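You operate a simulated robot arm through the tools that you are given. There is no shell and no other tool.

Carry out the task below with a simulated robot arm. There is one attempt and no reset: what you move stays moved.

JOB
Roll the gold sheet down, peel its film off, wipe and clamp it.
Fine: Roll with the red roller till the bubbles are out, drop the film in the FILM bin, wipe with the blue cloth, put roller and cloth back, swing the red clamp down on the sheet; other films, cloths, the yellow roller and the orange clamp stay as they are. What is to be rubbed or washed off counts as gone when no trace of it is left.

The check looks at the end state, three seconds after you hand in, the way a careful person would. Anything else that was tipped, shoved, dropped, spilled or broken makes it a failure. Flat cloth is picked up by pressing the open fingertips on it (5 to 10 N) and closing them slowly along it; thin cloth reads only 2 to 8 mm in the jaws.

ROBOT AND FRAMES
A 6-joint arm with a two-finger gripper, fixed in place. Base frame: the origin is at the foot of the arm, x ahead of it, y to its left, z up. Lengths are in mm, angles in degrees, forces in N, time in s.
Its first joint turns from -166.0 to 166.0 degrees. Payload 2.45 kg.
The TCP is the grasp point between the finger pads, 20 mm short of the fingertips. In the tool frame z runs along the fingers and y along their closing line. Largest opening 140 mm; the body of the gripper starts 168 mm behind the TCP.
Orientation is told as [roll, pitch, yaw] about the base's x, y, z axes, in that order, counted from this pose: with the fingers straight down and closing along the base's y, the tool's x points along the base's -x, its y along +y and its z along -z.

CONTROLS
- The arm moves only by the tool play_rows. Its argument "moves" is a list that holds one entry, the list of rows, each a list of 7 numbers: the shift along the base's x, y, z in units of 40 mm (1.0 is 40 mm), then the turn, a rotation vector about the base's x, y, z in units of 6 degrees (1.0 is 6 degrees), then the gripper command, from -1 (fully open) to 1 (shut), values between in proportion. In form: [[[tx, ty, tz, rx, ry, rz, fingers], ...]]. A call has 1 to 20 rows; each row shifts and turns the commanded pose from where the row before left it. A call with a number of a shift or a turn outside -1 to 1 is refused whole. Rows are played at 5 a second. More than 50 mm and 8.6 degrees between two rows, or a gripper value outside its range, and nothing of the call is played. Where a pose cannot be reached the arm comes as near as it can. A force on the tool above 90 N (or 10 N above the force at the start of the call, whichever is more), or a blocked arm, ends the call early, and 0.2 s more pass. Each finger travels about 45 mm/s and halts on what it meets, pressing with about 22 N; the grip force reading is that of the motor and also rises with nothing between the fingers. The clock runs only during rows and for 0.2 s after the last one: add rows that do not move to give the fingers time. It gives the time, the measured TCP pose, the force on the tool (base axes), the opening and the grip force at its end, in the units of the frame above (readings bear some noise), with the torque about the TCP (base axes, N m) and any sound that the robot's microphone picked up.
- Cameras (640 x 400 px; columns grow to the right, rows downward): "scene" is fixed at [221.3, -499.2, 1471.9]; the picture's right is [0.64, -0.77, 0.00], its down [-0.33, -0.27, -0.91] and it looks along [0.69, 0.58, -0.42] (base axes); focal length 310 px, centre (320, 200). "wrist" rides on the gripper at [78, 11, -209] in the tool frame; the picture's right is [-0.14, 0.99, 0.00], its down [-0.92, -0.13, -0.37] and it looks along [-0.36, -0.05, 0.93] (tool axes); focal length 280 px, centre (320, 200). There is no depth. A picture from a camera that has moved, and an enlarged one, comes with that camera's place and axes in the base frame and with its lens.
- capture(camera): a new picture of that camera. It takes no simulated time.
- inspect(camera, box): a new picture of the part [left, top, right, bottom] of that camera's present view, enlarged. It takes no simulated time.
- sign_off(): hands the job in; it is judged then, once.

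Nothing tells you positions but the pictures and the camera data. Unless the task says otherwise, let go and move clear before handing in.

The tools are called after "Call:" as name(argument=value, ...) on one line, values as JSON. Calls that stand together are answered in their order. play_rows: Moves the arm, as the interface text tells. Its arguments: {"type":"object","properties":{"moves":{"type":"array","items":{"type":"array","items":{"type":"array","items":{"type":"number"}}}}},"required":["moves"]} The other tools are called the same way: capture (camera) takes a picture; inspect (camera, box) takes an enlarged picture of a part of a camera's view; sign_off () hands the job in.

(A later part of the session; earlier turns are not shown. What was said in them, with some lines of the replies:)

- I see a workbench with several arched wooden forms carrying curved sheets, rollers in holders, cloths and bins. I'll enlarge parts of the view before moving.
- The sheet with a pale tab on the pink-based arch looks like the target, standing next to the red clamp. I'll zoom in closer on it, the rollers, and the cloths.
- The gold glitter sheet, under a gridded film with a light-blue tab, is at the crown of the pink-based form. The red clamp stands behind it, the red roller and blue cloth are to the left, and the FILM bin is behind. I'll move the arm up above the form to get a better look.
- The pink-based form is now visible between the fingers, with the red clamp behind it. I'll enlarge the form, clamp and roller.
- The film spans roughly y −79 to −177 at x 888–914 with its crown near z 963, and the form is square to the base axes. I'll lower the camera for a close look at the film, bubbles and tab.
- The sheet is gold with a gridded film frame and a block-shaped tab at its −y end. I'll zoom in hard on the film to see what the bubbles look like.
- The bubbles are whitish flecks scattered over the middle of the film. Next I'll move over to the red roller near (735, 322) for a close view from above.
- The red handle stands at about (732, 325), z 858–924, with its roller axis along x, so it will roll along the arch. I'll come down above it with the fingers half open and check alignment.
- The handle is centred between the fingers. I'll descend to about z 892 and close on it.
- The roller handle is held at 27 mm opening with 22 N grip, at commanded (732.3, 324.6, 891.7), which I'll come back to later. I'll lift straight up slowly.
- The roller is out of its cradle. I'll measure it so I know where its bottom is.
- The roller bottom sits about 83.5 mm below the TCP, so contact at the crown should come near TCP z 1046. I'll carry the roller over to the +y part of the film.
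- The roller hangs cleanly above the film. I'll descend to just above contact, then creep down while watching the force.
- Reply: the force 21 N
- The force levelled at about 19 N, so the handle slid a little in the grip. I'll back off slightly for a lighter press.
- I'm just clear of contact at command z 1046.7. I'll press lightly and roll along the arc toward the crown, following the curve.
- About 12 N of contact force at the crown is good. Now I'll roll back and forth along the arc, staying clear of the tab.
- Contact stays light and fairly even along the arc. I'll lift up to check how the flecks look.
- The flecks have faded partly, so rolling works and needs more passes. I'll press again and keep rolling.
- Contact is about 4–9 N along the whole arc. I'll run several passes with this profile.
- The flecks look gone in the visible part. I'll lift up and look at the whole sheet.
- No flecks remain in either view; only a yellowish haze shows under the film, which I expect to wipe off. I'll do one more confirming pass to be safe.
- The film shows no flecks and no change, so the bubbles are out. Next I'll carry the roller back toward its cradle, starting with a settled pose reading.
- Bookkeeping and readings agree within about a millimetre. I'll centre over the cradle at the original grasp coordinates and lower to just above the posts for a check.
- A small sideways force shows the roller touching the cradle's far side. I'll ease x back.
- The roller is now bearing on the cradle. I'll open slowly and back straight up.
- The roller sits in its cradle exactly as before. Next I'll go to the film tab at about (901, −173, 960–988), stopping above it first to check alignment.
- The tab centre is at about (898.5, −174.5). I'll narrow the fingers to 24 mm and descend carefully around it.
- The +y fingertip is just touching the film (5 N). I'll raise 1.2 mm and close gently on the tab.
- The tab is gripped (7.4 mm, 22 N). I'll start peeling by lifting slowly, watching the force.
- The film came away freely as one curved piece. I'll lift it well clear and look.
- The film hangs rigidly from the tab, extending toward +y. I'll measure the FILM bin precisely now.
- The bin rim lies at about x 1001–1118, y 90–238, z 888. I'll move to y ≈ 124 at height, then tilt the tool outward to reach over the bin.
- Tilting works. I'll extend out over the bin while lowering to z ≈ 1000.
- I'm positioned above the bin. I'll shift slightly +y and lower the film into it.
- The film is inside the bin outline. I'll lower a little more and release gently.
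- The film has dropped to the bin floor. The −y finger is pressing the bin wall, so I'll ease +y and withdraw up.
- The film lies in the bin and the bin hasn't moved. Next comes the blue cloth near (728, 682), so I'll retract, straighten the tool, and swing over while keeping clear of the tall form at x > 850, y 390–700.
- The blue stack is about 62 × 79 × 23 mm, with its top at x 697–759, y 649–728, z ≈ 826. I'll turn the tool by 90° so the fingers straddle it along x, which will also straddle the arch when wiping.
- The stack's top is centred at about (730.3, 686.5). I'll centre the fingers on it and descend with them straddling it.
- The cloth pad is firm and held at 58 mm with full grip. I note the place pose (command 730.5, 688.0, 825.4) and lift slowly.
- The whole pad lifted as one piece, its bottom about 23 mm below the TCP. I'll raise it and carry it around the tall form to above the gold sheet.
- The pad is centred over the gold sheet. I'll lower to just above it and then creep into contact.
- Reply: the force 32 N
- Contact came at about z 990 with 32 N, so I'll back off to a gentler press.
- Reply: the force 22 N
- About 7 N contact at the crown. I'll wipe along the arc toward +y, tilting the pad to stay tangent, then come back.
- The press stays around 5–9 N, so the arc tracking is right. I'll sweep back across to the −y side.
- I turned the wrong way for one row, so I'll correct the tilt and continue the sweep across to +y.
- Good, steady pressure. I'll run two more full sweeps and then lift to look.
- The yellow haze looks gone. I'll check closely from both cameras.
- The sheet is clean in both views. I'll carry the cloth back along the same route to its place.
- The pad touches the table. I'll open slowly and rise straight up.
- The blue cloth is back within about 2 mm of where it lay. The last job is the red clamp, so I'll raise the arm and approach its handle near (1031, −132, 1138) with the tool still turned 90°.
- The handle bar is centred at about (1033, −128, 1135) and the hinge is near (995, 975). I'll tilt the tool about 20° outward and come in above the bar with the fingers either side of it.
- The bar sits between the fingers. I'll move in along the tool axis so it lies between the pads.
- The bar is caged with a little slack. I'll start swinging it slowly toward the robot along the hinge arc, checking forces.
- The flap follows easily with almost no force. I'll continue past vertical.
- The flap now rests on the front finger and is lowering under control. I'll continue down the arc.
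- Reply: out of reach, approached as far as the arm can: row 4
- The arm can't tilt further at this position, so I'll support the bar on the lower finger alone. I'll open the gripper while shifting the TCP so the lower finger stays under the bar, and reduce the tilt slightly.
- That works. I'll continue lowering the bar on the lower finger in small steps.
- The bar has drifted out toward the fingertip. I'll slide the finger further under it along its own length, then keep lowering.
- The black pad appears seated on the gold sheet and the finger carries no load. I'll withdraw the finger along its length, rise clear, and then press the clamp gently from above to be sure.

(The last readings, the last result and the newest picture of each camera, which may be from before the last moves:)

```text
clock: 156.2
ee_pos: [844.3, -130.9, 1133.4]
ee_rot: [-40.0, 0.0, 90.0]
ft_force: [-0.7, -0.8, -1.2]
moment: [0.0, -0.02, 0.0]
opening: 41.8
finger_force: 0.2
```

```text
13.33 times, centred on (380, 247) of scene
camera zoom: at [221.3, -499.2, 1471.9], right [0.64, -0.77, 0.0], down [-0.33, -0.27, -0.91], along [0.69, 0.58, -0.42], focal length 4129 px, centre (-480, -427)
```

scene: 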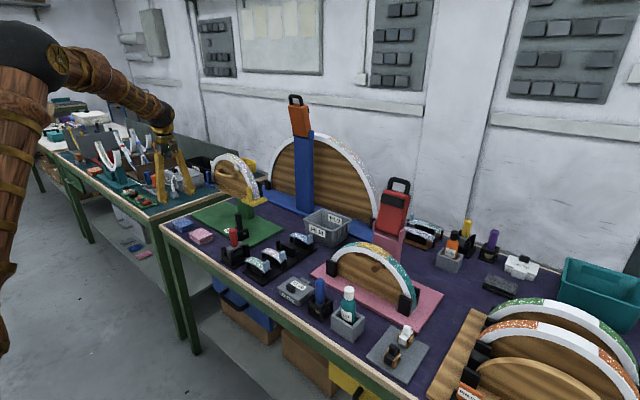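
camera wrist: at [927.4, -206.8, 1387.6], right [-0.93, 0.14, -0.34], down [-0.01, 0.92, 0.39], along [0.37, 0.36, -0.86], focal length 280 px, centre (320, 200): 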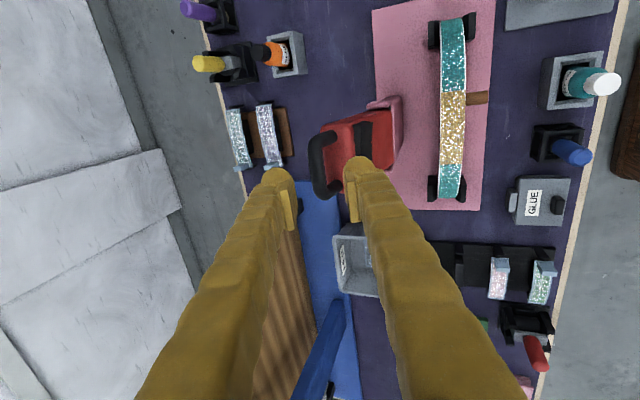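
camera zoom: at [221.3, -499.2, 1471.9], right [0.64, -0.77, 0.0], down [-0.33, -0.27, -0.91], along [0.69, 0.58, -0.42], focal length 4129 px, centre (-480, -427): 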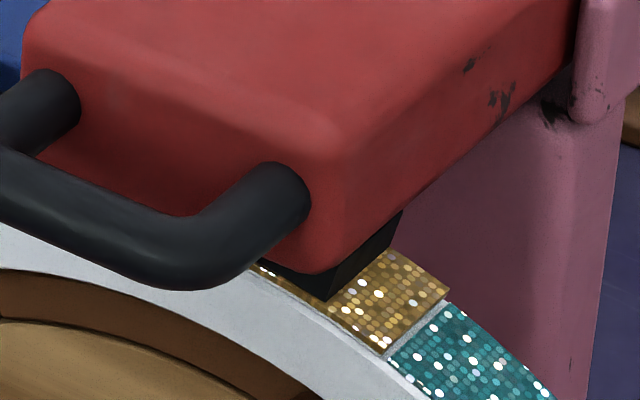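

The clamp lies down on the sheet. I'll straighten the tool, close the fingers, and press lightly on the plate's back to confirm it's seated.

Call:
play_rows(moves=[[[0.164, 0, 0, 0, 0.952, 0, 1], [0.164, 0, 0, 0, 0.952, 0, 1], [0.164, 0, 0, 0, 0.952, 0, 1], [0.164, 0, 0, 0, 0.952, 0, 1], [0.164, 0, 0, 0, 0.952, 0, 1], [0.164, 0, 0, 0, 0.952, 0, 1], [0.164, 0, 0, 0, 0.952, 0, 1], [0, 0, -0.8, 0, 0, 0, 1], [0, 0, -0.8, 0, 0, 0, 1], [0, 0, 0, 0, 0, 0, 1]]])

Call:
inspect(camera="scene", box=[330, 180, 430, 280])

```text
clock: 158.4
ee_pos: [892.4, -130.4, 1068.4]
ee_rot: [-0.1, 0.0, 90.1]
ft_force: [-0.8, 0.9, 0.3]
moment: [0.03, 0.03, 0.02]
opening: 0.2
finger_force: 22.4
```

```text
4.00 times, centred on (380, 230) of scene
camera zoom: at [221.3, -499.2, 1471.9], right [0.64, -0.77, 0.0], down [-0.33, -0.27, -0.91], along [0.69, 0.58, -0.42], focal length 1239 px, centre (80, 80)
```

zoom: 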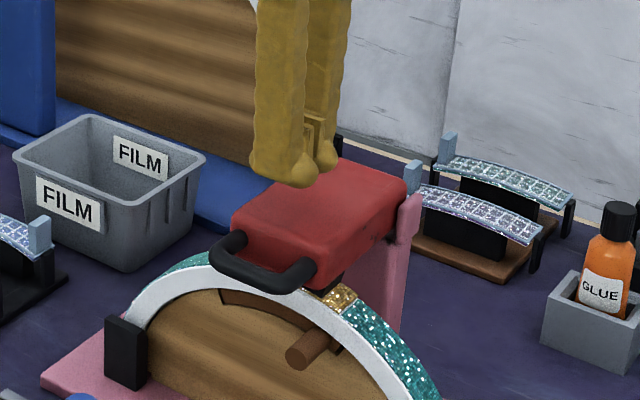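

Call:
play_rows(moves=[[[0, 0, -0.4, 0, 0, 0, 1], [0, 0, -0.15, 0, 0, 0, 1], [0, 0, -0.05, 0, 0, 0, 1], [0, 0, 0, 0, 0, 0, 1]]])

Call:
play_rows(moves=[[[0, 0, -0.05, 0, 0, 0, 1], [0, 0, -0.05, 0, 0, 0, 1], [0, 0, 0, 0, 0, 0, 1]]])

```text
clock: 159.4
ee_pos: [891.2, -128.9, 1043.2]
ee_rot: [0.1, 0.0, 90.0]
ft_force: [0.7, 0.7, 0.7]
moment: [0.01, 0.01, 0.01]
opening: 0.0
finger_force: 21.8
```

```text
clock: 160.2
ee_pos: [890.6, -130.5, 1039.2]
ee_rot: [0.0, 0.1, 89.9]
ft_force: [0.2, 0.2, 0.3]
moment: [0.02, -0.03, 0.01]
opening: 0.1
finger_force: 21.5
```

Call:
play_rows(moves=[[[0, 0, -0.05, 0, 0, 0, 1], [0, 0, -0.05, 0, 0, 0, 1], [0, 0, 0, 0, 0, 0, 1]]])

Call:
inspect(camera="scene", box=[350, 200, 410, 260])

```text
clock: 161.0
ee_pos: [890.2, -129.5, 1034.2]
ee_rot: [0.0, 0.0, 90.0]
ft_force: [-0.1, -0.7, 0.2]
moment: [0.02, 0.0, 0.01]
opening: 0.0
finger_force: 21.9
```

```text
6.67 times, centred on (380, 230) of scene
camera zoom: at [221.3, -499.2, 1471.9], right [0.64, -0.77, 0.0], down [-0.33, -0.27, -0.91], along [0.69, 0.58, -0.42], focal length 2064 px, centre (-80, 0)
```

zoom: 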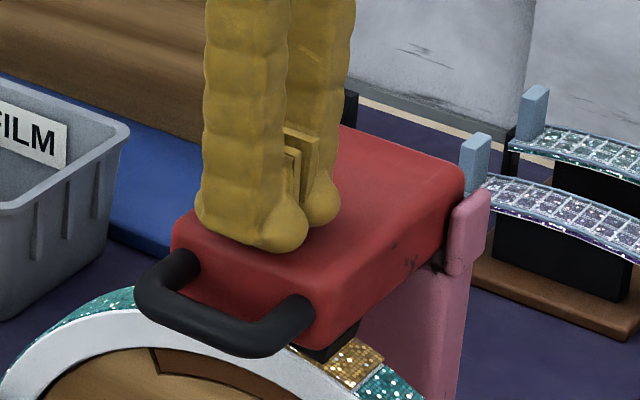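

Call:
play_rows(moves=[[[0, 0, -0.05, 0, 0, 0, 1], [0, 0, 0, 0, 0, 0, 1]]])

Call:
play_rows(moves=[[[0, 0, -0.04, 0, 0, 0, 1], [0, 0, 0, 0, 0, 0, 1]]])

```text
clock: 161.6
ee_pos: [890.5, -130.1, 1032.2]
ee_rot: [0.0, 0.0, 90.0]
ft_force: [0.4, -0.5, 0.5]
moment: [-0.01, -0.01, 0.01]
opening: 0.0
finger_force: 22.3
```

```text
clock: 162.2
ee_pos: [890.9, -129.6, 1031.2]
ee_rot: [0.1, 0.0, 89.9]
ft_force: [-0.1, 0.2, 0.4]
moment: [0.0, 0.03, 0.01]
opening: 0.1
finger_force: 22.2
```

Call:
play_rows(moves=[[[0, 0, -0.04, 0, 0, 0, 1], [0, 0, 0, 0, 0, 0, 1]]])

Call:
play_rows(moves=[[[0, 0, -0.04, 0, 0, 0, 1], [0, 0, 0, 0, 0, 0, 1]]])

Call:
inspect(camera="scene", box=[350, 200, 410, 260])

```text
clock: 162.8
ee_pos: [891.3, -130.8, 1029.7]
ee_rot: [-0.2, -0.1, 90.0]
ft_force: [-6.4, -2.1, 20.0]
moment: [-0.05, 0.15, 0.0]
opening: 5.8
finger_force: 30.0
```

```text
clock: 163.4
ee_pos: [891.6, -130.2, 1031.1]
ee_rot: [-0.2, 0.0, 90.0]
ft_force: [-17.2, -1.8, 53.4]
moment: [0.0, 0.33, -0.01]
opening: 6.0
finger_force: 29.4
```

```text
6.67 times, centred on (380, 230) of scene
camera zoom: at [221.3, -499.2, 1471.9], right [0.64, -0.77, 0.0], down [-0.33, -0.27, -0.91], along [0.69, 0.58, -0.42], focal length 2064 px, centre (-80, 0)
```

zoom: 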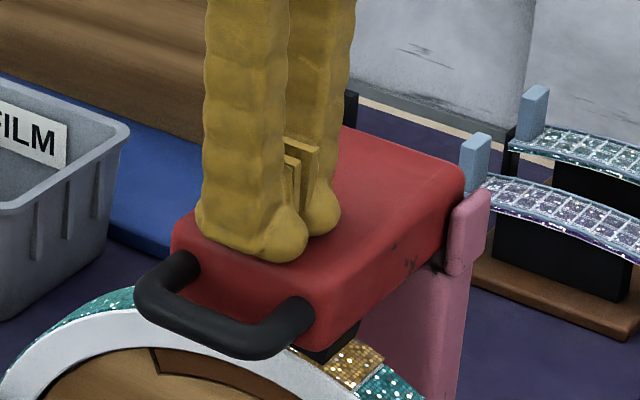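

The clamp is firm under the press, so it's fully seated on the sheet. I'll back off upward, away from everything.

Call:
play_rows(moves=[[[0, 0, 0.1, 0, 0, 0, 1], [0, 0, 0.4, 0, 0, 0, 1], [0, 0, 0.8, 0, 0, 0, 1], [-0.3, 0, 0.9, 0, 0, 0, 0.5], [-0.5, 0, 0.8, 0, 0, 0, 0], [-0.5, 0, 0.8, 0, 0, 0, 0], [-0.6, 0, 0.7, 0, 0, 0, 0], [-0.6, 0, 0.7, 0, 0, 0, 0], [-0.6, 0, 0.7, 0, 0, 0, 0], [0, 0, 0, 0, 0, 0, 0]]])

Call:
capture(camera="scene")

Call:
capture(camera="wrist")

Call:
inspect(camera="scene", box=[345, 205, 415, 265])

Call:
inspect(camera="scene", box=[372, 242, 398, 260])

```text
clock: 165.6
ee_pos: [767.6, -131.3, 1264.4]
ee_rot: [0.1, 0.0, 90.0]
ft_force: [0.3, -0.7, 0.1]
moment: [0.0, -0.02, -0.02]
opening: 69.9
finger_force: 0.1
```

```text
taken
```

scene: 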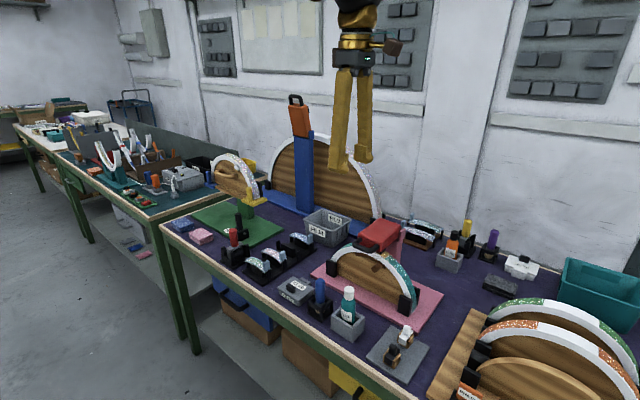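

```text
taken
camera wrist: at [757.0, -209.5, 1472.7], right [-0.99, 0.14, 0.0], down [0.13, 0.92, 0.37], along [0.05, 0.36, -0.93], focal length 280 px, centre (320, 200)
```

wrist: 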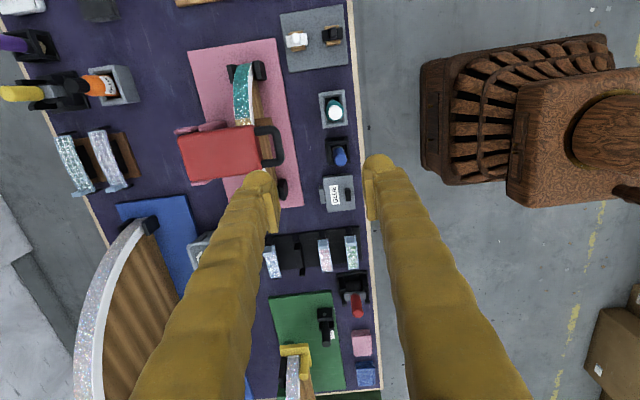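

```text
6.67 times, centred on (380, 235) of scene
camera zoom: at [221.3, -499.2, 1471.9], right [0.64, -0.77, 0.0], down [-0.33, -0.27, -0.91], along [0.69, 0.58, -0.42], focal length 2064 px, centre (-80, -33)
```

zoom: 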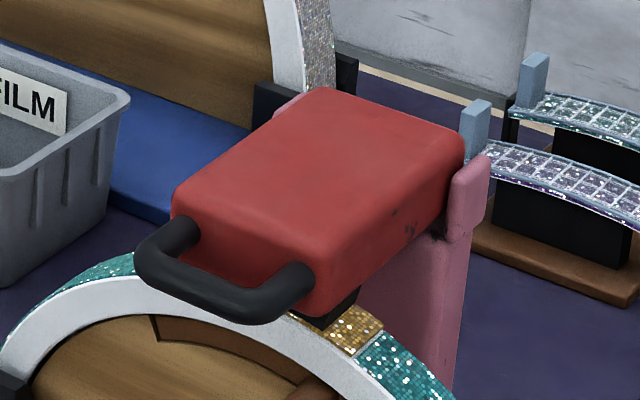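

```text
16.00 times, centred on (385, 251) of scene
camera zoom: at [221.3, -499.2, 1471.9], right [0.64, -0.77, 0.0], down [-0.33, -0.27, -0.91], along [0.69, 0.58, -0.42], focal length 4955 px, centre (-720, -616)
```

zoom: 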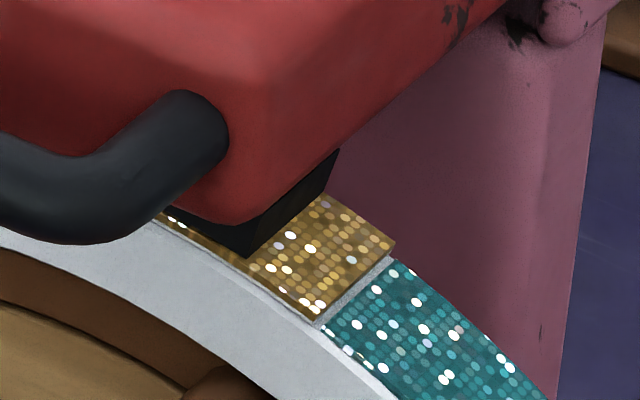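

The clamp stays down. I'll do a last check of the rest of the bench against the starting pictures.

Call:
inspect(camera="scene", box=[160, 140, 320, 300])

Call:
inspect(camera="scene", box=[270, 170, 450, 390])

Call:
inspect(camera="scene", box=[400, 200, 560, 310])

Call:
inspect(camera="wrist", box=[170, 60, 310, 220])

```text
2.50 times, centred on (240, 220) of scene
camera zoom: at [221.3, -499.2, 1471.9], right [0.64, -0.77, 0.0], down [-0.33, -0.27, -0.91], along [0.69, 0.58, -0.42], focal length 774 px, centre (520, 150)
```

zoom: 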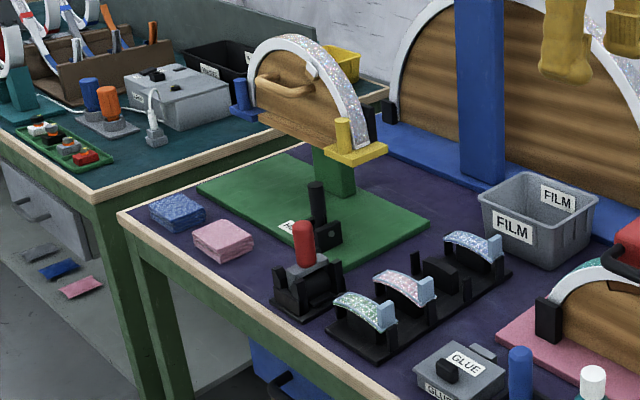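

```text
1.82 times, centred on (360, 280) of scene
camera zoom: at [221.3, -499.2, 1471.9], right [0.64, -0.77, 0.0], down [-0.33, -0.27, -0.91], along [0.69, 0.58, -0.42], focal length 563 px, centre (247, 54)
```

zoom: 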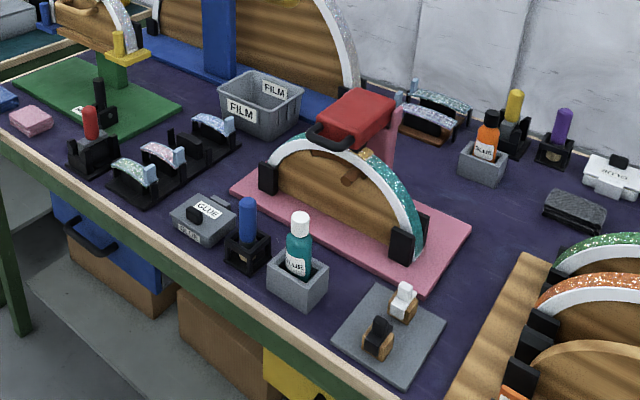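

```text
3.64 times, centred on (480, 255) of scene
camera zoom: at [221.3, -499.2, 1471.9], right [0.64, -0.77, 0.0], down [-0.33, -0.27, -0.91], along [0.69, 0.58, -0.42], focal length 1126 px, centre (-262, 0)
```

zoom: 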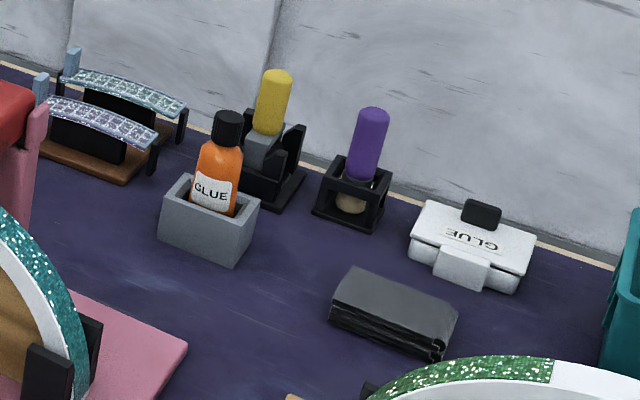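

```text
2.50 times, centred on (240, 140) of wrist
camera zoom: at [757.0, -209.5, 1472.7], right [-0.99, 0.14, 0.0], down [0.13, 0.92, 0.37], along [0.05, 0.36, -0.93], focal length 701 px, centre (520, 350)
```

zoom: 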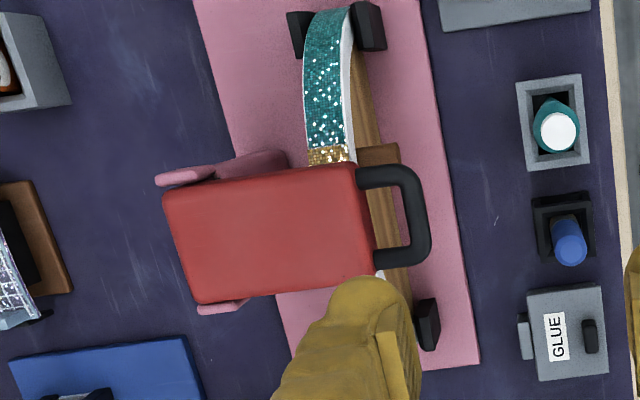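

The gold sheet is rolled, peeled and wiped clean, and the red clamp is down on it. The film is in the FILM bin, the roller and blue cloth are back, and everything else looks as it did at the start. The arm is clear, so I'm handing in.

Call:
sign_off()

```text
The job is handed in.
```

The gold sheet is rolled, peeled, wiped and clamped, and I've handed the job in. I don't have the check's result.

- **Rolling:** I rolled with the red roller until no bubbles showed in either camera. The roller is back in its cradle.
- **Film:** The film came off in one piece and lies on the floor of the FILM bin. One finger pressed the bin wall as I let go, but the bin did not move noticeably.
- **Wiping:** A yellow haze showed on the sheet once the film was off. The blue cloth took it away, and close-ups from both cameras show no trace. The cloth is back within about 2 mm of where it lay.
- **Clamp:** The red clamp is swung down with its black pad on the sheet. I pressed on it from above, up to about 53 N, and it did not give.

A last look at the bench showed the other films and cloths, the yellow roller and the orange clamp as they were. The arm is up and clear with the gripper open.
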